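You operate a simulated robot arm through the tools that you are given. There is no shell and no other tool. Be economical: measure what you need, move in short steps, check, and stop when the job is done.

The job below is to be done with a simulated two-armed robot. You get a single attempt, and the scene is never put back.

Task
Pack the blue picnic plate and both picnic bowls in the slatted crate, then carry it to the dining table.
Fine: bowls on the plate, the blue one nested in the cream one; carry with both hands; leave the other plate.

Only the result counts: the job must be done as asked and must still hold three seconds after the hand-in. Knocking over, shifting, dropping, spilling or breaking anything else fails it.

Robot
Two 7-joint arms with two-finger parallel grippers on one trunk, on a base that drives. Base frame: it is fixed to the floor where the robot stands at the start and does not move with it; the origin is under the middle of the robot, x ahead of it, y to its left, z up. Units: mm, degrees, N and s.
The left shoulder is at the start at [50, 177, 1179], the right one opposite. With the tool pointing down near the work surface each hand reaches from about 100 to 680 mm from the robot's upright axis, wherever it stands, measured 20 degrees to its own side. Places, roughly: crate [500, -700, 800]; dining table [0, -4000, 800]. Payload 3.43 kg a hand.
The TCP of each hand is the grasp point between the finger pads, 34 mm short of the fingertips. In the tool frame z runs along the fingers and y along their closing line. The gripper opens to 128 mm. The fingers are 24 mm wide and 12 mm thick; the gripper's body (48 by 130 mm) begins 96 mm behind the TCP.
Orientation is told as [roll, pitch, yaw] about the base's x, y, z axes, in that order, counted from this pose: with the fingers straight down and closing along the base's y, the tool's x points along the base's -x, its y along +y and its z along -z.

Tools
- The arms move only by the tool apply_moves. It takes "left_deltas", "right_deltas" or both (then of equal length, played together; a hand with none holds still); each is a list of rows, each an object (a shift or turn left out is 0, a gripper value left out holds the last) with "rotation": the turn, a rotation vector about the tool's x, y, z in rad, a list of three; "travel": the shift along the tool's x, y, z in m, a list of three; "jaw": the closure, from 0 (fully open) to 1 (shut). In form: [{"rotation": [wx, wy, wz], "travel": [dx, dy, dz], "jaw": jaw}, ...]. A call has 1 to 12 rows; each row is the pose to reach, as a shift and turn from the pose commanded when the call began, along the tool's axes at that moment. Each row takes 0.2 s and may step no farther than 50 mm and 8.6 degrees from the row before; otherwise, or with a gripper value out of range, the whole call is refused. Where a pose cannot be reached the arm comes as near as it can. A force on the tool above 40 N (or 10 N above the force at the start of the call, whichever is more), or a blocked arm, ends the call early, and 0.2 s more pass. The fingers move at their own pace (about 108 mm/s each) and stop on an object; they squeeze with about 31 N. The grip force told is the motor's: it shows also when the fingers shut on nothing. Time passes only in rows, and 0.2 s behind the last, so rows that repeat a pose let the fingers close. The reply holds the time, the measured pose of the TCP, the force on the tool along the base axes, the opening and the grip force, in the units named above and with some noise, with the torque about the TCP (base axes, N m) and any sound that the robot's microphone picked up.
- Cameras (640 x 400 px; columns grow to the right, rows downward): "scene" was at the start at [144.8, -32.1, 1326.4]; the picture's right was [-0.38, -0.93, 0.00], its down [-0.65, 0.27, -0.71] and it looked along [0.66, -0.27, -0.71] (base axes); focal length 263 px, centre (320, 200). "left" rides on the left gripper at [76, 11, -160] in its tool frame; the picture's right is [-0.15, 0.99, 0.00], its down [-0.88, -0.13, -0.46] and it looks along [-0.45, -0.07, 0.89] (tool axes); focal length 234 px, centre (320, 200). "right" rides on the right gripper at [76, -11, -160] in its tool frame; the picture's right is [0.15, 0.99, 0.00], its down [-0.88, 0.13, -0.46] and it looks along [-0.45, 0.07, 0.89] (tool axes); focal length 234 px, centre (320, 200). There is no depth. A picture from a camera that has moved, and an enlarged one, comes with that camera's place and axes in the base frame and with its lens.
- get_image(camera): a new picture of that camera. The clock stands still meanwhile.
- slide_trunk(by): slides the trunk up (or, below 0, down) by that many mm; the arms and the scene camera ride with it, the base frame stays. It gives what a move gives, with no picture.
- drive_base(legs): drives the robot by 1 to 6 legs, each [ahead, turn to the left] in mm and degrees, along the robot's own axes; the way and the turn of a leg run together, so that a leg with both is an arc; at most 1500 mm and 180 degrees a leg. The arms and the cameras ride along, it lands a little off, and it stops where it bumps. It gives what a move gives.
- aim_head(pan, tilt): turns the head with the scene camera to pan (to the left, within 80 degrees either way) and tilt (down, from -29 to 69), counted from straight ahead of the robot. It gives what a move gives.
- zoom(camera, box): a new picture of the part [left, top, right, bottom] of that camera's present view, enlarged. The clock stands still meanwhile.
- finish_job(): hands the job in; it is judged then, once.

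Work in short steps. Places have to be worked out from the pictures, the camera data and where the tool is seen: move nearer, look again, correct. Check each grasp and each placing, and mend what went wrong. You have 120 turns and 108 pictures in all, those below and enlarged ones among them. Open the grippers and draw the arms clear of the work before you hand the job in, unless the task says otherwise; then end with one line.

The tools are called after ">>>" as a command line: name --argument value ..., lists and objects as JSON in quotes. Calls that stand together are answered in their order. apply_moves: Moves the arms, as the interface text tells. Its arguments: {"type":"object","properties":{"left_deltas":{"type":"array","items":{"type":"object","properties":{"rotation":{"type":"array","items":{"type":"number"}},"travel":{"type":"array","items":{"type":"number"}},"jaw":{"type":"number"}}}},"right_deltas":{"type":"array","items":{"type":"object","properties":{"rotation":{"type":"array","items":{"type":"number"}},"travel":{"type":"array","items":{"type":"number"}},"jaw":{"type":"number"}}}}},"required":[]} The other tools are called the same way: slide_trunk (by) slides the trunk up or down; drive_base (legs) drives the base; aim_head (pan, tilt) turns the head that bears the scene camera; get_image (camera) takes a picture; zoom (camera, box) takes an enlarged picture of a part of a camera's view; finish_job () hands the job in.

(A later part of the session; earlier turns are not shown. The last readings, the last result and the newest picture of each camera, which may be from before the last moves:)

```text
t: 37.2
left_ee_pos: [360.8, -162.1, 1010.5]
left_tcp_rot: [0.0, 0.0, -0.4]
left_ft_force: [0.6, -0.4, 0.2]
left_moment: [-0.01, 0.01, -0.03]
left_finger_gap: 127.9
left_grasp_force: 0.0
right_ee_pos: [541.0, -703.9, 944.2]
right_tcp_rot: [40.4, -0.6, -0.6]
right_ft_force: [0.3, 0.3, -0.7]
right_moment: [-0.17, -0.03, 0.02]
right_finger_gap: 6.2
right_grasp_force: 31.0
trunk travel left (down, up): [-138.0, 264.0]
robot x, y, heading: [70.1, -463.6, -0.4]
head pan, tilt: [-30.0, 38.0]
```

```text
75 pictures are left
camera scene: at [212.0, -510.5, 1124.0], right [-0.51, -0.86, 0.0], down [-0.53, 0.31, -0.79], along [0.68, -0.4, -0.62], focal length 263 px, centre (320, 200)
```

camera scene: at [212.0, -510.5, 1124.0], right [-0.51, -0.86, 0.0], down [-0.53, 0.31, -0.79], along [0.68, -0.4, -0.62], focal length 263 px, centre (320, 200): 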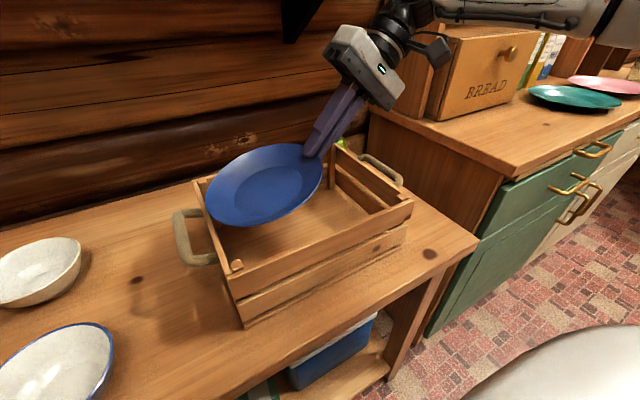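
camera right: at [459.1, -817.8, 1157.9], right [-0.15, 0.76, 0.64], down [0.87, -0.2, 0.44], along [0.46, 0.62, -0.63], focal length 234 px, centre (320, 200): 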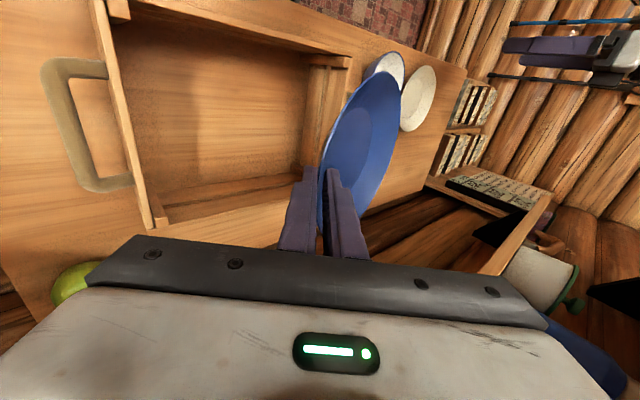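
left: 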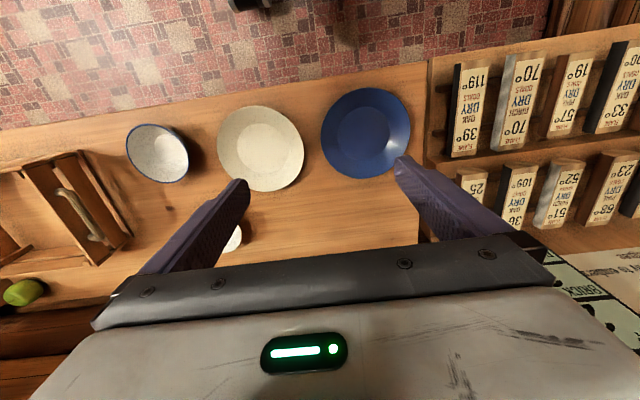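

The plate's far edge looks close to the left end board. Zooming for a finer reading.

>>> zoom --camera "scene" --box '[160, 100, 440, 340]'

```text
1.67 times, centred on (300, 220) of scene
camera zoom: at [212.0, -510.5, 1124.0], right [-0.51, -0.86, 0.0], down [-0.53, 0.31, -0.79], along [0.68, -0.4, -0.62], focal length 438 px, centre (353, 167)
```

zoom: 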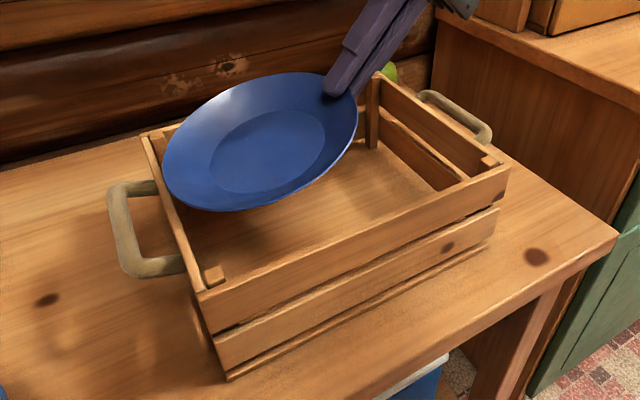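

I'll shift 8 mm right and lower to z≈880.

>>> apply_moves --right_deltas '[{"travel": [0, -0.014, 0.007], "jaw": 1.0}, {"travel": [0, -0.03, 0.024], "jaw": 1.0}, {"travel": [0, -0.0475, 0.0436], "jaw": 1.0}, {"travel": [0, -0.0475, 0.0436], "jaw": 1.0}]'

>>> zoom --camera "scene" --box '[160, 100, 440, 340]'

>>> get_image --camera "right"

```text
t: 38.2
left_ee_pos: [360.9, -161.4, 1010.1]
left_tcp_rot: [0.0, -0.1, -0.4]
left_ft_force: [0.0, 0.0, -0.1]
left_moment: [0.02, 0.03, -0.01]
left_finger_gap: 127.9
left_grasp_force: 0.0
right_ee_pos: [543.7, -711.3, 879.7]
right_tcp_rot: [40.4, -0.6, -0.5]
right_ft_force: [0.2, 0.0, -1.1]
right_moment: [-0.14, -0.04, 0.0]
right_finger_gap: 6.4
right_grasp_force: 30.7
trunk travel left (down, up): [-138.0, 264.0]
robot x, y, heading: [66.3, -466.9, -0.3]
head pan, tilt: [-30.0, 38.0]
```

```text
1.67 times, centred on (300, 220) of scene
camera zoom: at [212.0, -510.5, 1124.1], right [-0.51, -0.86, 0.0], down [-0.53, 0.31, -0.79], along [0.68, -0.4, -0.62], focal length 438 px, centre (353, 167)
```

zoom: 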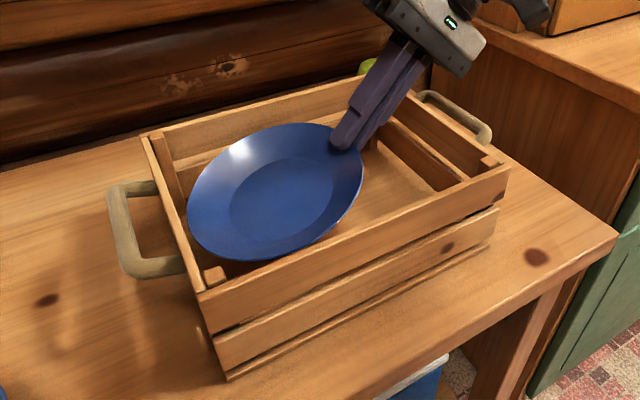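

```text
72 pictures are left
camera right: at [464.7, -821.1, 991.1], right [-0.15, 0.76, 0.64], down [0.87, -0.2, 0.44], along [0.46, 0.62, -0.63], focal length 234 px, centre (320, 200)
```

right: 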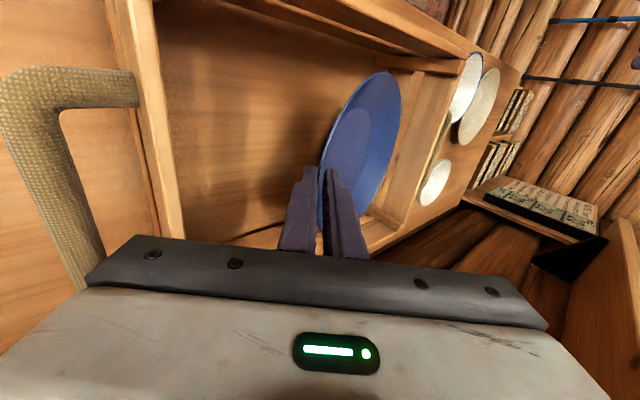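

Still clear; lowering slowly until the far edge touches the floor.

>>> apply_moves --right_deltas '[{"travel": [0, -0.0032, 0.0038], "jaw": 1.0}, {"travel": [0, -0.0065, 0.0076], "jaw": 1.0}, {"travel": [0, -0.0097, 0.0114], "jaw": 1.0}, {"travel": [0, -0.013, 0.0153], "jaw": 1.0}, {"travel": [0, -0.013, 0.0153], "jaw": 1.0}]'

>>> zoom --camera "scene" --box '[160, 100, 440, 340]'

```text
t: 39.4
left_ee_pos: [360.2, -162.0, 1010.3]
left_tcp_rot: [0.0, 0.1, -0.2]
left_ft_force: [0.0, 0.4, 0.3]
left_moment: [-0.02, 0.0, -0.01]
left_finger_gap: 128.1
left_grasp_force: 0.1
right_ee_pos: [542.4, -709.5, 858.5]
right_tcp_rot: [40.4, -0.6, -0.5]
right_ft_force: [-0.5, -0.9, -0.8]
right_moment: [-0.11, -0.01, -0.01]
right_finger_gap: 6.2
right_grasp_force: 31.4
trunk travel left (down, up): [-138.0, 264.0]
robot x, y, heading: [71.6, -465.9, -0.7]
head pan, tilt: [-30.0, 38.0]
```

```text
1.67 times, centred on (300, 220) of scene
camera zoom: at [212.0, -510.5, 1124.1], right [-0.51, -0.86, 0.0], down [-0.53, 0.31, -0.79], along [0.68, -0.4, -0.62], focal length 438 px, centre (353, 167)
```

zoom: 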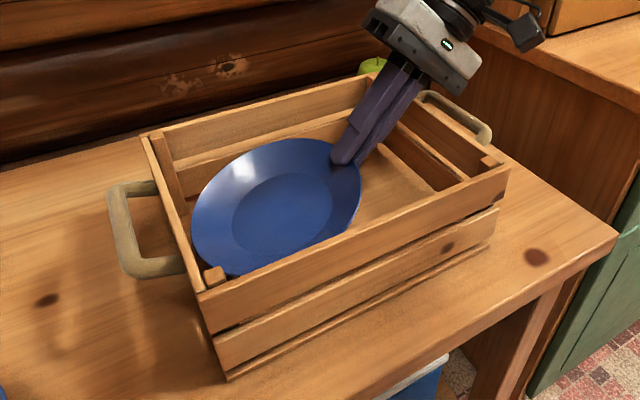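

No contact yet; lowering another 15 mm.

>>> apply_moves --right_deltas '[{"travel": [0, -0.0032, 0.0038], "jaw": 1.0}, {"travel": [0, -0.0065, 0.0076], "jaw": 1.0}, {"travel": [0, -0.0097, 0.0114], "jaw": 1.0}, {"travel": [0, -0.0097, 0.0114], "jaw": 1.0}]'

>>> zoom --camera "scene" --box '[220, 60, 440, 260]'

```text
t: 40.4
left_ee_pos: [360.3, -161.4, 1009.5]
left_tcp_rot: [0.0, 0.0, -0.2]
left_ft_force: [-0.8, -0.8, 0.1]
left_moment: [0.01, 0.01, 0.01]
left_finger_gap: 127.9
left_grasp_force: 0.1
right_ee_pos: [543.1, -710.5, 843.3]
right_tcp_rot: [40.4, -0.6, -0.4]
right_ft_force: [-0.2, -1.1, -0.4]
right_moment: [-0.13, 0.01, 0.03]
right_finger_gap: 6.1
right_grasp_force: 31.5
trunk travel left (down, up): [-138.0, 264.0]
robot x, y, heading: [70.4, -465.4, -0.4]
head pan, tilt: [-30.0, 38.0]
```

```text
2.00 times, centred on (330, 160) of scene
camera zoom: at [212.0, -510.5, 1124.1], right [-0.51, -0.86, 0.0], down [-0.53, 0.31, -0.79], along [0.68, -0.4, -0.62], focal length 525 px, centre (300, 280)
```

zoom: 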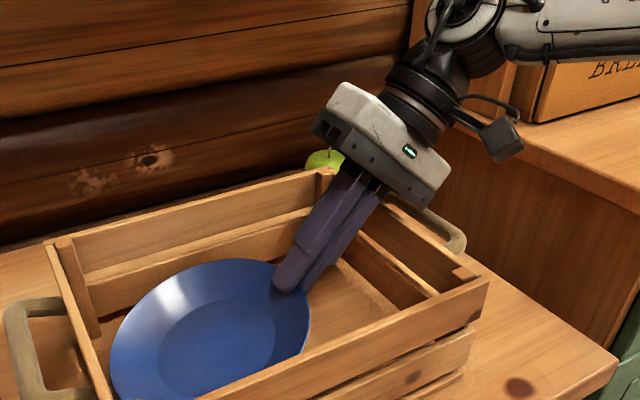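

No floor contact yet, and the gripper body is nearing the end board. I'll reduce the roll by 10°, which raises the body and dips the far edge.

>>> apply_moves --right_deltas '[{"rotation": [0.044, 0, 0], "jaw": 1.0}, {"rotation": [0.087, 0, 0], "jaw": 1.0}, {"rotation": [0.131, 0, 0], "jaw": 1.0}, {"rotation": [0.1745, 0, 0], "jaw": 1.0}, {"rotation": [0.1745, 0, 0], "jaw": 1.0}]'

>>> zoom --camera "scene" --box '[180, 60, 420, 280]'

```text
t: 41.6
left_ee_pos: [360.3, -161.6, 1010.1]
left_tcp_rot: [0.0, 0.1, -0.4]
left_ft_force: [0.3, 0.0, -0.2]
left_moment: [-0.03, 0.03, -0.02]
left_finger_gap: 128.0
left_grasp_force: 0.0
right_ee_pos: [543.4, -711.3, 843.2]
right_tcp_rot: [30.4, -0.6, -0.4]
right_ft_force: [0.8, 1.1, 2.8]
right_moment: [0.6, -0.05, -0.09]
right_finger_gap: 7.8
right_grasp_force: 31.2
trunk travel left (down, up): [-138.0, 264.0]
robot x, y, heading: [68.2, -465.2, -0.5]
head pan, tilt: [-30.0, 38.0]
```

```text
1.82 times, centred on (300, 170) of scene
camera zoom: at [211.8, -510.3, 1124.1], right [-0.51, -0.86, 0.0], down [-0.53, 0.31, -0.79], along [0.68, -0.4, -0.62], focal length 478 px, centre (356, 254)
```

zoom: 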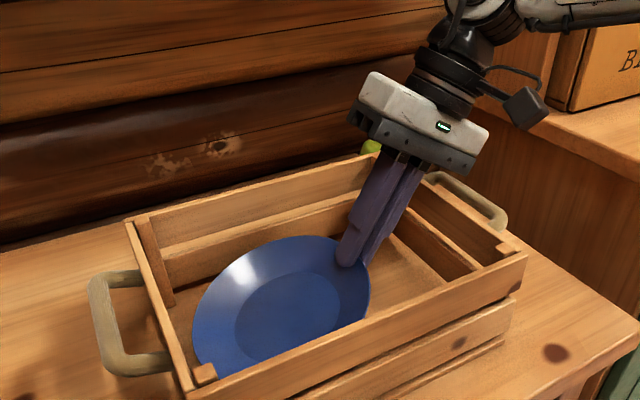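

The far edge is on the floor. I'll open a little so the rim rests on the lower finger, then lower while straightening the hand and drifting right with the lip.

>>> apply_moves --right_deltas '[{"jaw": 0.89}, {"jaw": 0.87}, {"travel": [0, -0.006, 0.005], "rotation": [0.03, 0, 0], "jaw": 0.86}, {"travel": [0, -0.012, 0.01], "rotation": [0.06, 0, 0], "jaw": 0.86}, {"travel": [0, -0.018, 0.0155], "rotation": [0.1, 0, 0], "jaw": 0.86}, {"travel": [0, -0.024, 0.02], "rotation": [0.14, 0, 0], "jaw": 0.86}, {"travel": [0, -0.024, 0.02], "rotation": [0.14, 0, 0], "jaw": 0.86}]'

>>> zoom --camera "scene" --box '[180, 60, 420, 280]'

>>> get_image --camera "right"

```text
t: 43.2
left_ee_pos: [361.1, -162.8, 1010.4]
left_tcp_rot: [0.0, 0.0, -0.2]
left_ft_force: [-0.3, -0.8, 1.2]
left_moment: [0.01, 0.02, 0.0]
left_finger_gap: 128.0
left_grasp_force: 0.1
right_ee_pos: [544.3, -720.8, 813.1]
right_tcp_rot: [22.2, -0.6, -0.5]
right_ft_force: [0.7, -0.2, 1.0]
right_moment: [0.0, 0.0, -0.01]
right_finger_gap: 17.9
right_grasp_force: 0.0
trunk travel left (down, up): [-138.0, 264.0]
robot x, y, heading: [71.3, -465.4, -0.3]
head pan, tilt: [-30.0, 38.0]
```

```text
1.82 times, centred on (300, 170) of scene
camera zoom: at [211.9, -510.5, 1124.1], right [-0.51, -0.86, 0.0], down [-0.53, 0.31, -0.79], along [0.68, -0.4, -0.62], focal length 478 px, centre (356, 254)
```

zoom: 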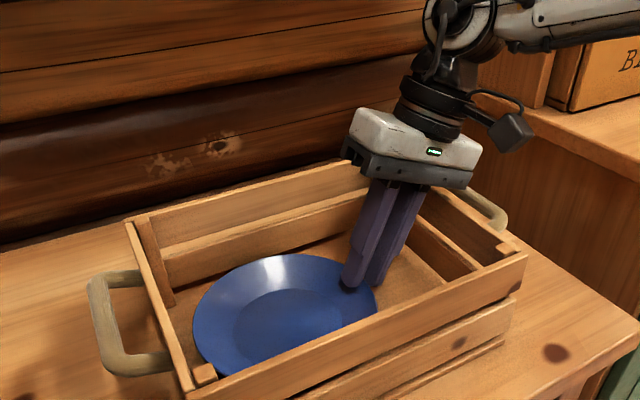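

```text
67 pictures are left
camera right: at [464.7, -789.8, 954.9], right [-0.14, 0.92, 0.37], down [0.88, -0.06, 0.48], along [0.46, 0.4, -0.79], focal length 234 px, centre (320, 200)
```

right: 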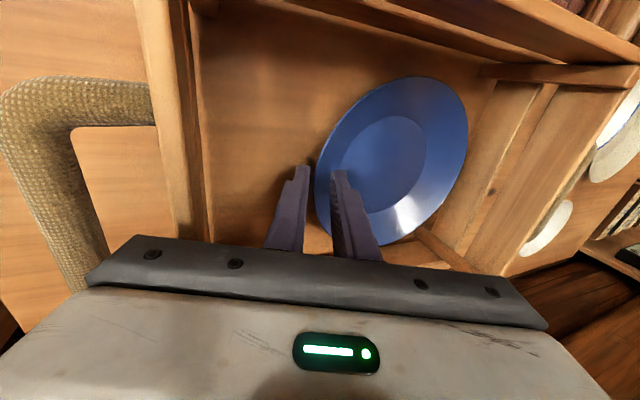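

The plate is nearly flat. I'll lower a bit more, slide the finger out to the right and rise.

>>> apply_moves --right_deltas '[{"travel": [0, -0.003, 0.0074]}, {"travel": [0, -0.012, 0.0036]}, {"travel": [0, -0.0215, -0.0002]}, {"travel": [0, -0.0215, -0.0002]}, {"travel": [0, -0.0085, -0.032]}, {"travel": [0, 0.008, -0.074]}, {"travel": [0, 0.025, -0.116]}, {"travel": [0, 0.042, -0.157]}, {"travel": [0, 0.055, -0.19]}]'

>>> get_image --camera "scene"

>>> get_image --camera "right"

```text
t: 45.2
left_ee_pos: [360.3, -162.2, 1009.7]
left_tcp_rot: [0.0, 0.0, -0.3]
left_ft_force: [-0.2, -0.1, -0.8]
left_moment: [-0.01, 0.01, -0.01]
left_finger_gap: 128.1
left_grasp_force: 0.0
right_ee_pos: [540.8, -743.3, 1009.7]
right_tcp_rot: [22.3, -0.5, -0.5]
right_ft_force: [-0.4, 0.8, -0.1]
right_moment: [-0.03, -0.02, 0.01]
right_finger_gap: 18.0
right_grasp_force: 0.0
trunk travel left (down, up): [-138.0, 264.0]
robot x, y, heading: [65.1, -464.2, -0.3]
head pan, tilt: [-30.0, 38.0]
```

```text
66 pictures are left
camera scene: at [211.8, -510.3, 1124.1], right [-0.51, -0.86, 0.0], down [-0.53, 0.31, -0.79], along [0.68, -0.4, -0.62], focal length 263 px, centre (320, 200)
```

scene: 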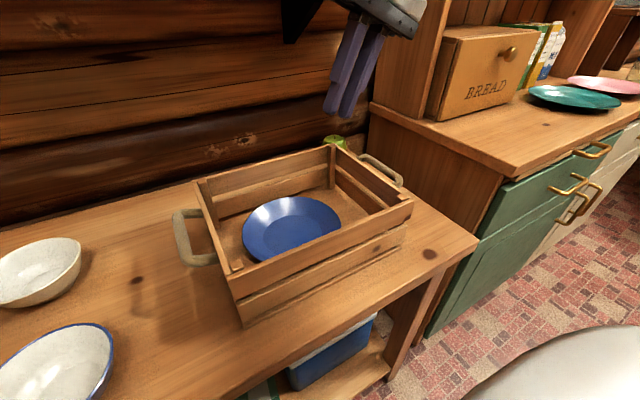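

```text
65 pictures are left
camera right: at [462.7, -812.1, 1151.0], right [-0.14, 0.92, 0.37], down [0.88, -0.06, 0.48], along [0.46, 0.4, -0.79], focal length 234 px, centre (320, 200)
```

right: 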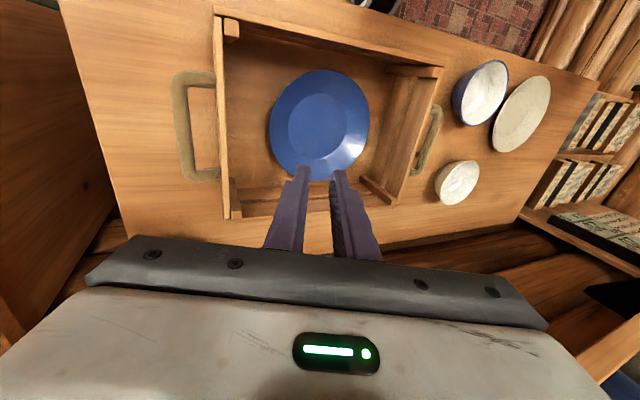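

Plate lies flat in the crate at about (540,−645). I'll park the right arm back and up, and look at the bowls with the left camera.

>>> apply_moves --right_deltas '[{"travel": [0, 0.015, -0.037]}, {"travel": [0.045, 0.015, -0.037]}, {"travel": [0.09, 0.015, -0.037]}, {"travel": [0.135, 0.01, -0.037]}, {"travel": [0.18, 0.0, -0.037]}, {"travel": [0.2, -0.01, -0.04]}]'

>>> get_image --camera "left"

>>> aim_head --pan 10 --tilt 45

>>> get_image --camera "scene"

```text
t: 46.6
left_ee_pos: [361.3, -163.6, 1009.9]
left_tcp_rot: [0.1, 0.0, -0.2]
left_ft_force: [0.3, 0.5, -0.2]
left_moment: [0.0, 0.0, 0.02]
left_finger_gap: 127.9
left_grasp_force: 0.0
right_ee_pos: [339.7, -765.8, 1038.1]
right_tcp_rot: [22.3, -0.7, -0.7]
right_ft_force: [-0.9, -0.4, -0.1]
right_moment: [0.03, -0.01, 0.01]
right_finger_gap: 18.1
right_grasp_force: 0.1
trunk travel left (down, up): [-138.0, 264.0]
robot x, y, heading: [68.0, -463.6, -0.4]
head pan, tilt: [-30.0, 38.0]
```

```text
64 pictures are left
camera left: at [284.5, -151.2, 1169.5], right [0.15, 0.99, 0.0], down [0.88, -0.14, 0.46], along [0.45, -0.07, -0.89], focal length 234 px, centre (320, 200)
```

left: 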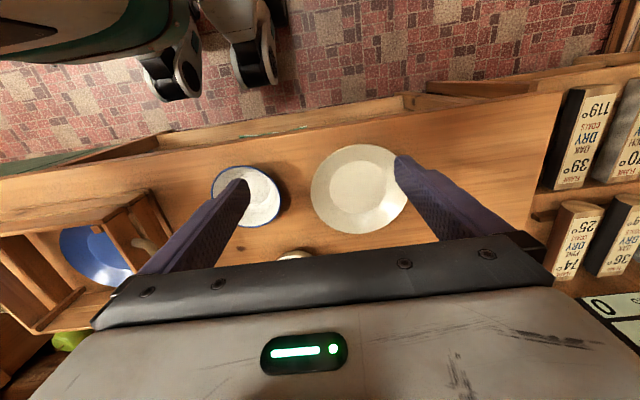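

```text
t: 47.7
left_ee_pos: [360.9, -162.5, 1010.1]
left_tcp_rot: [0.1, 0.0, -0.3]
left_ft_force: [0.6, 0.0, 0.9]
left_moment: [0.03, -0.01, 0.04]
left_finger_gap: 128.1
left_grasp_force: 0.0
right_ee_pos: [341.6, -765.9, 1040.4]
right_tcp_rot: [22.3, -0.7, -0.5]
right_ft_force: [-0.4, -0.1, -0.4]
right_moment: [0.04, 0.01, -0.01]
right_finger_gap: 18.0
right_grasp_force: 0.1
trunk travel left (down, up): [-138.0, 264.0]
robot x, y, heading: [64.7, -462.3, -0.4]
head pan, tilt: [10.0, 45.0]
```

```text
63 pictures are left
camera scene: at [217.6, -453.3, 1113.8], right [0.17, -0.99, 0.0], down [-0.7, -0.12, -0.71], along [0.7, 0.12, -0.71], focal length 263 px, centre (320, 200)
```

scene: 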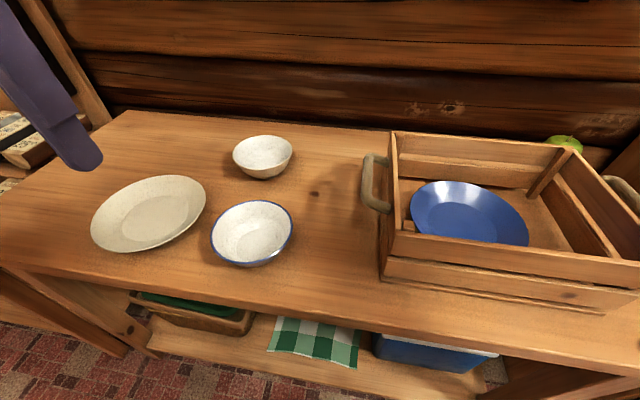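

Good view of the bowls. Zooming to measure them.

>>> zoom --camera "scene" --box '[190, 115, 330, 285]'

```text
2.35 times, centred on (260, 200) of scene
camera zoom: at [217.6, -453.3, 1113.8], right [0.17, -0.99, 0.0], down [-0.7, -0.12, -0.71], along [0.7, 0.12, -0.71], focal length 618 px, centre (461, 200)
```

zoom: 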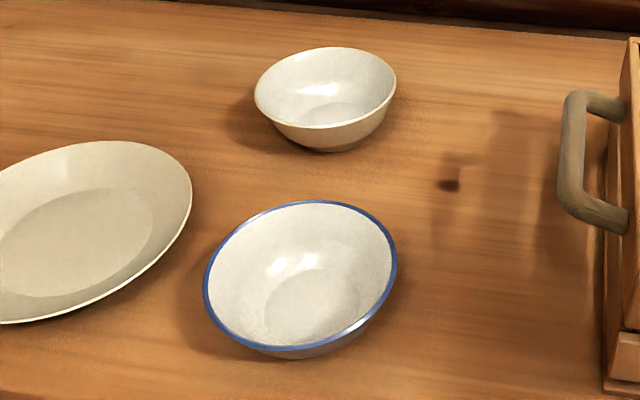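

Cream bowl: centre about (647,−260), rim diameter 123, rim z≈800. Blue bowl: about (447,−309), same size. I'll take the cream bowl's left rim with the left hand tilted 25°, going to a pre-grasp first.

>>> apply_moves --left_deltas '[{"travel": [-0.036, -0.001, 0.01], "rotation": [0.055, 0, 0], "jaw": 0.69}, {"travel": [-0.072, -0.002, 0.025], "rotation": [0.11, 0, 0], "jaw": 0.69}, {"travel": [-0.108, -0.003, 0.04], "rotation": [0.165, 0, 0], "jaw": 0.69}, {"travel": [-0.144, -0.004, 0.06], "rotation": [0.22, 0, 0], "jaw": 0.69}, {"travel": [-0.18, -0.005, 0.08], "rotation": [0.275, 0, 0], "jaw": 0.69}, {"travel": [-0.216, -0.006, 0.1], "rotation": [0.33, 0, 0], "jaw": 0.69}, {"travel": [-0.252, -0.007, 0.125], "rotation": [0.385, 0, 0], "jaw": 0.69}, {"travel": [-0.286, -0.007, 0.147], "rotation": [0.436, 0, 0], "jaw": 0.69}, {"travel": [-0.286, -0.007, 0.147], "rotation": [0.436, 0, 0], "jaw": 0.69}]'

>>> zoom --camera "scene" --box '[170, 60, 350, 220]'

>>> get_image --camera "left"

```text
t: 49.7
left_ee_pos: [647.7, -172.0, 861.7]
left_tcp_rot: [-24.9, 0.0, -0.5]
left_ft_force: [-0.4, -0.7, -0.5]
left_moment: [-0.01, 0.01, 0.0]
left_finger_gap: 39.6
left_grasp_force: 0.1
right_ee_pos: [341.0, -765.3, 1040.2]
right_tcp_rot: [22.4, -0.6, -0.5]
right_ft_force: [0.2, -0.4, 0.2]
right_moment: [0.0, 0.06, 0.01]
right_finger_gap: 17.9
right_grasp_force: 0.0
trunk travel left (down, up): [-138.0, 264.0]
robot x, y, heading: [69.7, -464.9, -0.5]
head pan, tilt: [10.0, 45.0]
```

```text
2.50 times, centred on (260, 140) of scene
camera zoom: at [217.7, -453.2, 1113.8], right [0.17, -0.99, 0.0], down [-0.7, -0.12, -0.71], along [0.7, 0.12, -0.71], focal length 657 px, centre (470, 350)
```

zoom: 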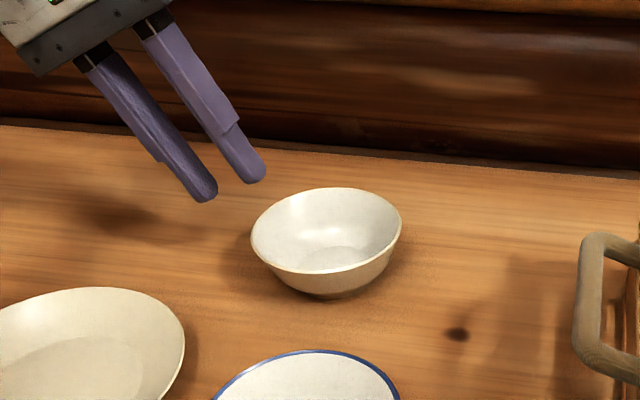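

```text
60 pictures are left
camera left: at [571.5, -94.3, 1000.4], right [0.15, 0.9, -0.42], down [0.88, 0.07, 0.47], along [0.45, -0.44, -0.78], focal length 234 px, centre (320, 200)
```

left: 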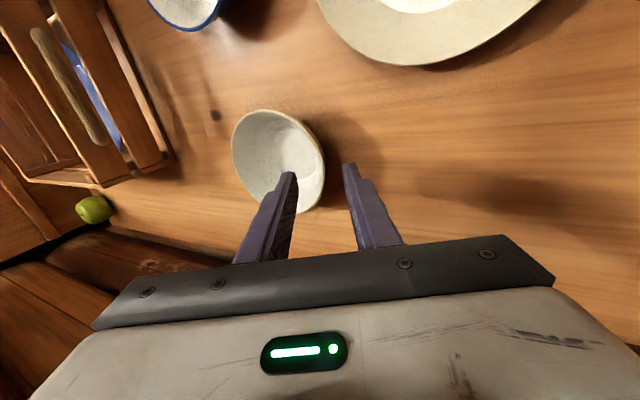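

Reached, and the rim is confirmed at y≈−197. Advancing 47 mm along the fingers.

>>> apply_moves --left_deltas '[{"travel": [0, 0.0015, 0.024]}, {"travel": [0, 0.003, 0.047]}, {"travel": [0, 0.003, 0.047]}]'

>>> zoom --camera "scene" --box '[170, 60, 350, 220]'

>>> get_image --camera "left"

```text
t: 50.5
left_ee_pos: [647.3, -188.5, 818.6]
left_tcp_rot: [-25.1, 0.0, -0.4]
left_ft_force: [-1.4, -0.7, 0.5]
left_moment: [0.01, 0.0, -0.02]
left_finger_gap: 39.7
left_grasp_force: 0.0
right_ee_pos: [341.8, -764.8, 1039.3]
right_tcp_rot: [22.3, -0.6, -0.5]
right_ft_force: [-0.7, -0.6, 0.0]
right_moment: [0.02, -0.01, 0.0]
right_finger_gap: 17.9
right_grasp_force: 0.1
trunk travel left (down, up): [-138.0, 264.0]
robot x, y, heading: [66.0, -464.3, -0.5]
head pan, tilt: [10.0, 45.0]
```

```text
2.50 times, centred on (260, 140) of scene
camera zoom: at [217.6, -453.2, 1113.8], right [0.17, -0.99, 0.0], down [-0.7, -0.12, -0.71], along [0.7, 0.12, -0.71], focal length 657 px, centre (470, 350)
```

zoom: 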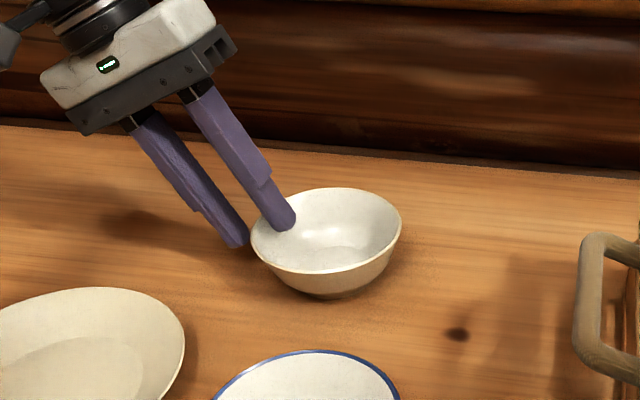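

```text
58 pictures are left
camera left: at [570.8, -111.4, 957.8], right [0.15, 0.9, -0.42], down [0.88, 0.07, 0.47], along [0.45, -0.44, -0.78], focal length 234 px, centre (320, 200)
```

left: 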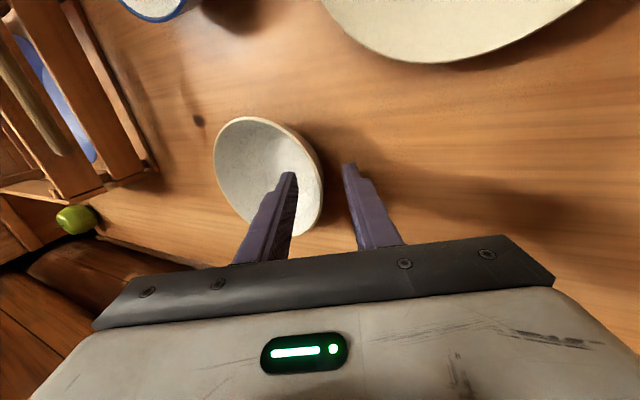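

The bowl wall is centred between the fingers. Closing, then a slow 40 mm lift.

>>> apply_moves --left_deltas '[{"jaw": 0.85}, {"jaw": 1.0}, {"jaw": 1.0}, {"jaw": 1.0}, {"travel": [0, -0.0042, -0.009], "jaw": 1.0}, {"travel": [0, -0.0085, -0.018], "jaw": 1.0}, {"travel": [0, -0.017, -0.036], "jaw": 1.0}, {"travel": [0, -0.017, -0.036], "jaw": 1.0}]'

>>> zoom --camera "scene" --box '[170, 60, 350, 220]'

```text
t: 52.3
left_ee_pos: [646.5, -190.1, 860.2]
left_tcp_rot: [-25.0, -0.1, -0.3]
left_ft_force: [0.3, -0.6, -2.0]
left_moment: [0.05, 0.0, 0.0]
left_finger_gap: 7.2
left_grasp_force: 30.9
right_ee_pos: [341.0, -764.8, 1039.2]
right_tcp_rot: [22.3, -0.6, -0.5]
right_ft_force: [0.6, -0.3, 0.2]
right_moment: [0.0, -0.01, -0.02]
right_finger_gap: 17.8
right_grasp_force: 0.1
trunk travel left (down, up): [-138.0, 264.0]
robot x, y, heading: [72.4, -464.5, -0.4]
head pan, tilt: [10.0, 45.0]
```

```text
2.50 times, centred on (260, 140) of scene
camera zoom: at [217.7, -453.2, 1113.8], right [0.17, -0.99, 0.0], down [-0.7, -0.12, -0.71], along [0.7, 0.12, -0.71], focal length 657 px, centre (470, 350)
```

zoom: 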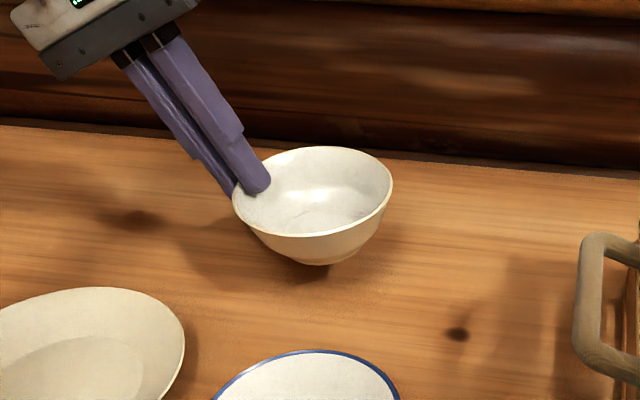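

Cream bowl held nearly level. Lifting higher and carrying it over the plate in the crate.

>>> apply_moves --left_deltas '[{"travel": [0, -0.0155, -0.0332], "jaw": 1.0}, {"travel": [0, -0.031, -0.0665], "jaw": 1.0}, {"travel": [0, -0.0465, -0.0997], "jaw": 1.0}, {"travel": [0.012, -0.085, -0.0817], "jaw": 1.0}, {"travel": [0.024, -0.1235, -0.0637], "jaw": 1.0}, {"travel": [0.037, -0.162, -0.0457], "jaw": 1.0}, {"travel": [0.05, -0.2, -0.028], "jaw": 1.0}, {"travel": [0.063, -0.239, -0.01], "jaw": 1.0}, {"travel": [0.076, -0.278, 0.008], "jaw": 1.0}, {"travel": [0.09, -0.316, 0.026], "jaw": 1.0}, {"travel": [0.098, -0.355, 0.044], "jaw": 1.0}, {"travel": [0.106, -0.3935, 0.062], "jaw": 1.0}]'

>>> aim_head --pan -25 --tilt 45

>>> get_image --camera "scene"

>>> get_image --camera "left"

```text
t: 54.9
left_ee_pos: [535.4, -569.1, 970.6]
left_tcp_rot: [-24.9, 0.0, -0.3]
left_ft_force: [-0.2, 0.4, -1.0]
left_moment: [0.08, -0.04, 0.01]
left_finger_gap: 7.3
left_grasp_force: 31.3
right_ee_pos: [341.4, -765.8, 1039.5]
right_tcp_rot: [22.4, -0.6, -0.6]
right_ft_force: [-0.2, 0.3, 0.4]
right_moment: [-0.02, 0.02, -0.02]
right_finger_gap: 17.9
right_grasp_force: 0.1
trunk travel left (down, up): [-138.0, 264.0]
robot x, y, heading: [66.7, -466.4, -0.4]
head pan, tilt: [10.0, 45.0]
```

```text
t: 55.9
left_ee_pos: [536.7, -567.5, 970.7]
left_tcp_rot: [-25.0, 0.1, -0.3]
left_ft_force: [-0.5, 0.1, -0.6]
left_moment: [0.04, 0.01, 0.0]
left_finger_gap: 7.3
left_grasp_force: 30.7
right_ee_pos: [340.6, -766.3, 1039.8]
right_tcp_rot: [22.3, -0.6, -0.5]
right_ft_force: [-0.2, 0.3, -0.3]
right_moment: [0.0, -0.03, -0.02]
right_finger_gap: 17.9
right_grasp_force: 0.1
trunk travel left (down, up): [-138.0, 264.0]
robot x, y, heading: [67.1, -463.6, -0.2]
head pan, tilt: [-25.0, 45.0]
```

```text
56 pictures are left
camera scene: at [211.0, -501.6, 1113.8], right [-0.43, -0.9, 0.0], down [-0.64, 0.3, -0.71], along [0.64, -0.3, -0.71], focal length 263 px, centre (320, 200)
```

scene: 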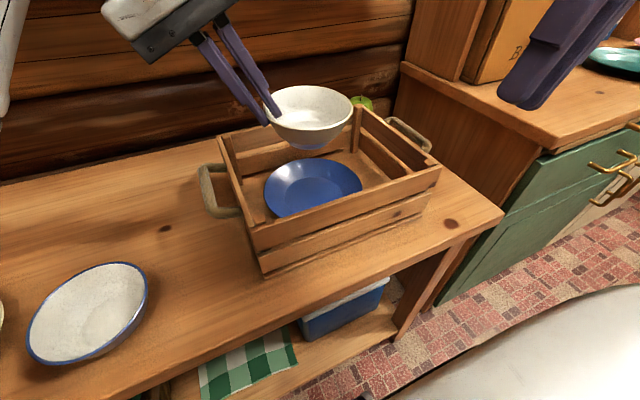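

```text
55 pictures are left
camera left: at [460.2, -490.8, 1109.4], right [0.15, 0.9, -0.42], down [0.88, 0.07, 0.47], along [0.45, -0.44, -0.78], focal length 234 px, centre (320, 200)
```

left: 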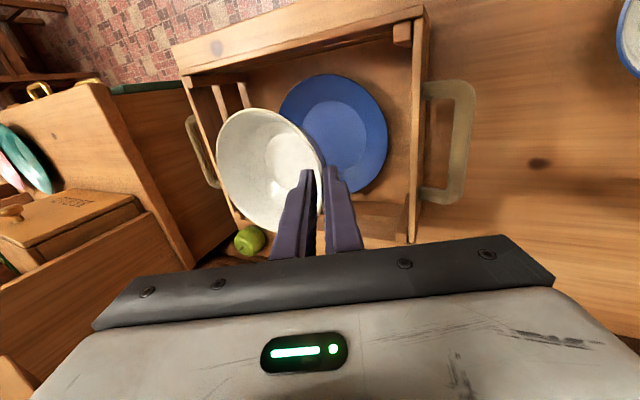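

Lined up; a small correction of (+5,−6), then down to z≈850.

>>> apply_moves --left_deltas '[{"travel": [-0.005, 0.008, 0.035], "jaw": 1.0}, {"travel": [-0.005, 0.024, 0.07], "jaw": 1.0}, {"travel": [-0.005, 0.045, 0.111], "jaw": 1.0}, {"travel": [-0.005, 0.045, 0.111], "jaw": 1.0}]'

>>> zoom --camera "scene" --box '[190, 40, 450, 280]'

```text
t: 56.9
left_ee_pos: [545.2, -576.6, 849.1]
left_tcp_rot: [-24.8, 0.0, -0.3]
left_ft_force: [0.0, -0.3, -1.5]
left_moment: [0.07, 0.0, -0.04]
left_finger_gap: 7.4
left_grasp_force: 30.9
right_ee_pos: [340.7, -764.1, 1040.3]
right_tcp_rot: [22.3, -0.7, -0.6]
right_ft_force: [0.3, 0.9, 0.0]
right_moment: [-0.02, 0.02, -0.01]
right_finger_gap: 17.8
right_grasp_force: 0.1
trunk travel left (down, up): [-138.0, 264.0]
robot x, y, heading: [67.0, -471.5, -0.5]
head pan, tilt: [-25.0, 45.0]
```

```text
1.67 times, centred on (320, 160) of scene
camera zoom: at [211.1, -501.7, 1113.8], right [-0.43, -0.9, 0.0], down [-0.64, 0.3, -0.71], along [0.64, -0.3, -0.71], focal length 438 px, centre (320, 267)
```

zoom: 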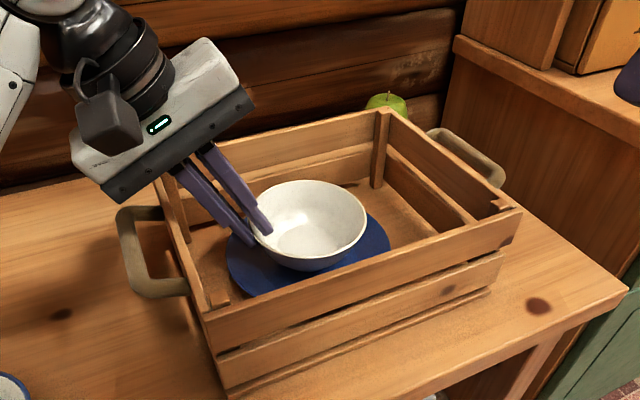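

Bowl centred above the plate. Lowering slowly 22 mm.

>>> apply_moves --left_deltas '[{"travel": [0, 0.0017, 0.0036], "jaw": 1.0}, {"travel": [0, 0.0034, 0.0072], "jaw": 1.0}, {"travel": [0, 0.0051, 0.0109], "jaw": 1.0}, {"travel": [0, 0.0068, 0.0145], "jaw": 1.0}, {"travel": [0, 0.0081, 0.0172], "jaw": 1.0}, {"travel": [0, 0.0093, 0.02], "jaw": 1.0}, {"travel": [0, 0.0093, 0.02], "jaw": 1.0}]'

>>> zoom --camera "scene" --box '[220, 80, 420, 260]'

```text
t: 58.5
left_ee_pos: [543.4, -575.9, 830.5]
left_tcp_rot: [-25.2, -0.5, -0.2]
left_ft_force: [7.1, 3.3, 27.0]
left_moment: [-0.7, 0.11, 0.23]
left_finger_gap: 8.0
left_grasp_force: 30.8
right_ee_pos: [340.0, -763.8, 1041.7]
right_tcp_rot: [22.2, -0.7, -0.4]
right_ft_force: [-0.5, 0.4, 0.9]
right_moment: [-0.02, 0.02, 0.0]
right_finger_gap: 17.8
right_grasp_force: 0.0
trunk travel left (down, up): [-138.0, 264.0]
robot x, y, heading: [65.0, -467.9, -0.3]
head pan, tilt: [-25.0, 45.0]
```

```text
2.22 times, centred on (320, 170) of scene
camera zoom: at [209.8, -500.9, 1114.3], right [-0.43, -0.9, 0.0], down [-0.64, 0.3, -0.71], along [0.64, -0.3, -0.71], focal length 584 px, centre (320, 267)
```

zoom: 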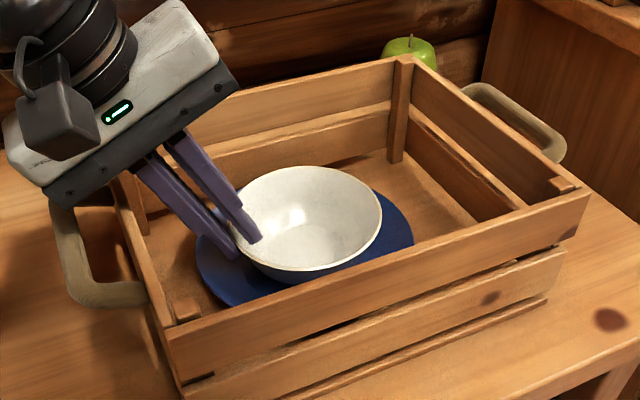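

The bowl has landed (27 N). Easing up 3 mm, opening, and drawing the hand back along the fingers.

>>> apply_moves --left_deltas '[{"travel": [0, -0.0012, -0.0027], "jaw": 1.0}, {"jaw": 0.9, "travel": [0, -0.0012, -0.0027]}, {"jaw": 0.8, "travel": [0, -0.0012, -0.0027]}, {"jaw": 0.76, "travel": [0, -0.0012, -0.0027]}, {"travel": [0, -0.001, -0.03]}, {"travel": [0, -0.005, -0.07]}, {"travel": [0, -0.015, -0.11]}]'

>>> zoom --camera "scene" --box '[220, 80, 420, 260]'

>>> get_image --camera "left"

```text
t: 60.1
left_ee_pos: [540.7, -542.2, 935.4]
left_tcp_rot: [-24.9, 0.1, -0.3]
left_ft_force: [-0.4, -0.1, -0.2]
left_moment: [-0.04, 0.0, -0.04]
left_finger_gap: 30.5
left_grasp_force: 0.2
right_ee_pos: [340.9, -765.4, 1038.4]
right_tcp_rot: [22.3, -0.6, -0.5]
right_ft_force: [0.6, 0.7, -0.4]
right_moment: [0.0, 0.02, -0.03]
right_finger_gap: 17.8
right_grasp_force: 0.1
trunk travel left (down, up): [-138.0, 264.0]
robot x, y, heading: [70.6, -468.2, -0.5]
head pan, tilt: [-25.0, 45.0]
```

```text
2.22 times, centred on (320, 170) of scene
camera zoom: at [210.8, -501.7, 1113.8], right [-0.43, -0.9, 0.0], down [-0.64, 0.3, -0.71], along [0.64, -0.3, -0.71], focal length 584 px, centre (320, 267)
```

zoom: 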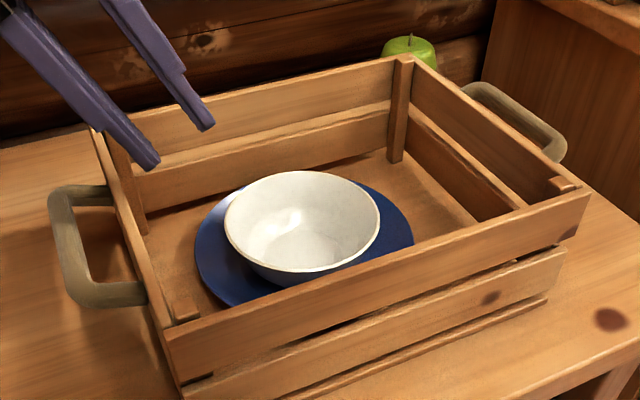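

```text
51 pictures are left
camera left: at [466.0, -465.5, 1073.9], right [0.15, 0.9, -0.42], down [0.88, 0.07, 0.47], along [0.45, -0.44, -0.78], focal length 234 px, centre (320, 200)
```

left: 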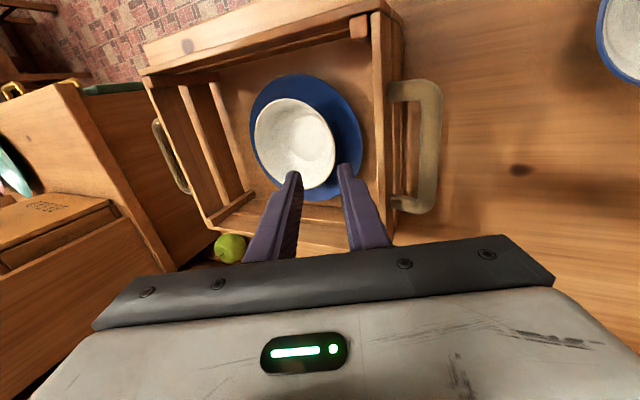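

Cream bowl sits well on the plate. Next is the blue bowl: moving the left hand to a pre-grasp above its left rim.

>>> apply_moves --left_deltas '[{"travel": [0, 0.01, -0.03], "jaw": 0.76}, {"travel": [0.01, 0.05, -0.048], "jaw": 0.76}, {"travel": [0.022, 0.09, -0.058], "jaw": 0.76}, {"travel": [0.034, 0.13, -0.066], "jaw": 0.76}, {"travel": [0.047, 0.17, -0.073], "jaw": 0.76}, {"travel": [0.06, 0.21, -0.08], "jaw": 0.76}, {"travel": [0.072, 0.25, -0.083], "jaw": 0.76}, {"travel": [0.084, 0.29, -0.08], "jaw": 0.76}, {"travel": [0.094, 0.324, -0.077], "jaw": 0.76}, {"travel": [0.094, 0.324, -0.077], "jaw": 0.76}]'

>>> get_image --camera "left"

>>> aim_head --pan 15 --tilt 50

>>> get_image --camera "scene"

```text
t: 62.3
left_ee_pos: [454.4, -216.8, 864.9]
left_tcp_rot: [-25.0, -0.1, -0.3]
left_ft_force: [0.5, -0.3, -0.3]
left_moment: [0.01, -0.03, 0.01]
left_finger_gap: 30.5
left_grasp_force: 0.0
right_ee_pos: [342.3, -764.3, 1039.3]
right_tcp_rot: [22.2, -0.6, -0.5]
right_ft_force: [-0.4, -0.1, 0.6]
right_moment: [0.0, -0.02, -0.01]
right_finger_gap: 18.0
right_grasp_force: 0.1
trunk travel left (down, up): [-138.0, 264.0]
robot x, y, heading: [68.9, -464.0, -0.3]
head pan, tilt: [-25.0, 45.0]
```

```text
50 pictures are left
camera left: at [378.1, -139.8, 1006.1], right [0.15, 0.9, -0.42], down [0.88, 0.07, 0.47], along [0.45, -0.44, -0.78], focal length 234 px, centre (320, 200)
```

left: 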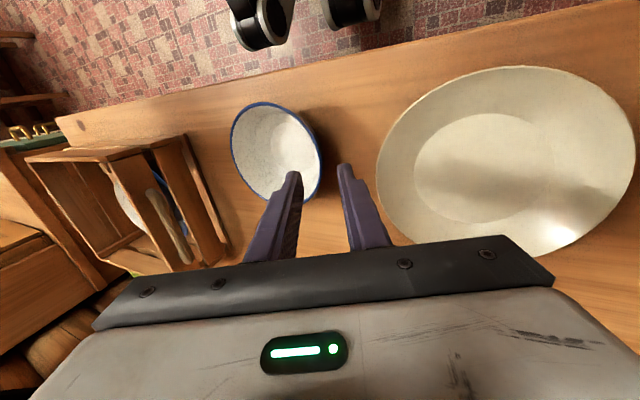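

```text
t: 63.3
left_ee_pos: [452.9, -216.8, 866.1]
left_tcp_rot: [-25.0, 0.0, -0.3]
left_ft_force: [0.6, -0.4, -0.2]
left_moment: [0.0, -0.03, 0.0]
left_finger_gap: 30.6
left_grasp_force: 0.1
right_ee_pos: [340.3, -765.1, 1039.2]
right_tcp_rot: [22.3, -0.6, -0.5]
right_ft_force: [-0.1, -0.3, -0.3]
right_moment: [-0.03, 0.0, -0.01]
right_finger_gap: 18.0
right_grasp_force: 0.1
trunk travel left (down, up): [-138.0, 264.0]
robot x, y, heading: [64.3, -462.3, -0.3]
head pan, tilt: [15.0, 50.0]
```

```text
49 pictures are left
camera scene: at [212.0, -447.4, 1106.9], right [0.25, -0.97, 0.0], down [-0.74, -0.19, -0.64], along [0.62, 0.16, -0.77], focal length 263 px, centre (320, 200)
```

scene: 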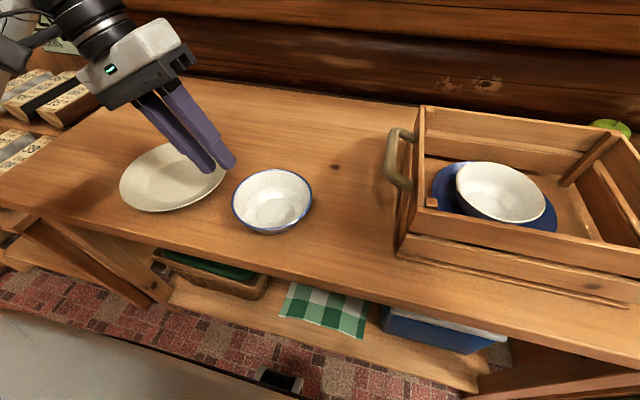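

The rim is at y≈−247 and the centre x≈447. Advancing for a shallower grip than before, so that nesting works.

>>> apply_moves --left_deltas '[{"travel": [0.004, 0.0, 0.024], "jaw": 0.76}, {"travel": [0.006, 0.0, 0.046], "jaw": 0.76}, {"travel": [0.006, 0.0, 0.046], "jaw": 0.76}]'

>>> zoom --camera "scene" --box '[150, 90, 350, 250]'

>>> zoom --camera "left" --box '[180, 70, 400, 270]'

```text
t: 64.1
left_ee_pos: [447.6, -238.0, 824.3]
left_tcp_rot: [-24.9, 0.0, -0.4]
left_ft_force: [-0.8, -0.8, -0.4]
left_moment: [0.01, 0.02, 0.02]
left_finger_gap: 30.5
left_grasp_force: 0.1
right_ee_pos: [341.0, -765.3, 1039.7]
right_tcp_rot: [22.3, -0.6, -0.6]
right_ft_force: [-0.2, -0.2, -0.3]
right_moment: [0.0, 0.02, 0.01]
right_finger_gap: 18.1
right_grasp_force: 0.1
trunk travel left (down, up): [-138.0, 264.0]
robot x, y, heading: [72.1, -464.4, -0.3]
head pan, tilt: [15.0, 50.0]
```

```text
2.50 times, centred on (250, 170) of scene
camera zoom: at [212.0, -447.4, 1106.9], right [0.25, -0.97, 0.0], down [-0.74, -0.19, -0.64], along [0.62, 0.16, -0.77], focal length 657 px, centre (495, 275)
```

zoom: 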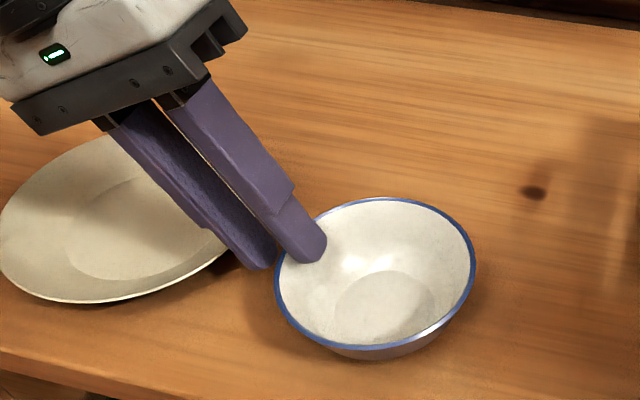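

```text
2.00 times, centred on (290, 170) of left
camera zoom: at [371.5, -159.9, 963.6], right [0.15, 0.9, -0.42], down [0.88, 0.07, 0.47], along [0.45, -0.44, -0.78], focal length 468 px, centre (380, 260)
```

zoom: 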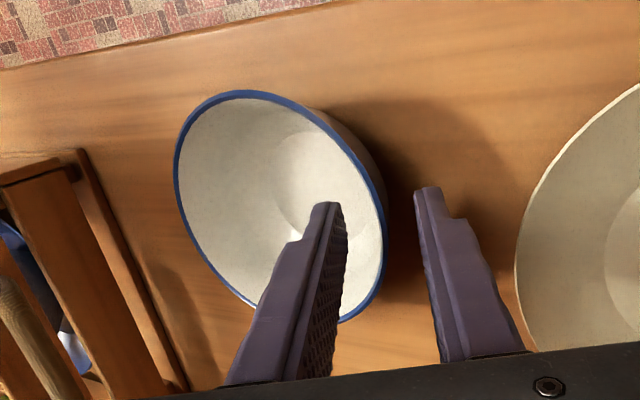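

Centred. Closing and lifting slowly.

>>> apply_moves --left_deltas '[{"jaw": 0.9}, {"jaw": 1.0}, {"jaw": 1.0}, {"jaw": 1.0}, {"travel": [0, -0.0042, -0.009], "jaw": 1.0}, {"travel": [0, -0.0085, -0.018], "jaw": 1.0}, {"travel": [0, -0.017, -0.036], "jaw": 1.0}, {"travel": [0, -0.017, -0.036], "jaw": 1.0}]'

>>> zoom --camera "scene" --box '[150, 70, 350, 230]'

```text
t: 65.9
left_ee_pos: [446.7, -237.7, 865.0]
left_tcp_rot: [-24.9, 0.1, -0.4]
left_ft_force: [0.2, -0.6, -1.3]
left_moment: [0.07, 0.02, 0.0]
left_finger_gap: 7.4
left_grasp_force: 30.6
right_ee_pos: [340.9, -765.3, 1040.4]
right_tcp_rot: [22.3, -0.6, -0.5]
right_ft_force: [-0.7, 0.4, -0.4]
right_moment: [0.01, 0.0, 0.01]
right_finger_gap: 18.1
right_grasp_force: 0.1
trunk travel left (down, up): [-138.0, 264.0]
robot x, y, heading: [67.4, -466.3, -0.2]
head pan, tilt: [15.0, 50.0]
```

```text
2.50 times, centred on (250, 150) of scene
camera zoom: at [212.0, -447.4, 1106.9], right [0.25, -0.97, 0.0], down [-0.74, -0.19, -0.64], along [0.62, 0.16, -0.77], focal length 657 px, centre (495, 325)
```

zoom: 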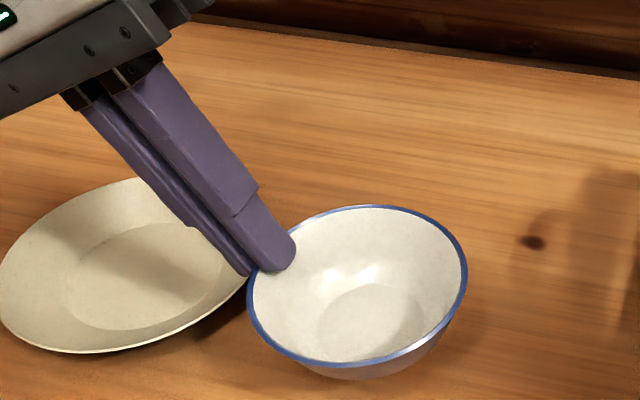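

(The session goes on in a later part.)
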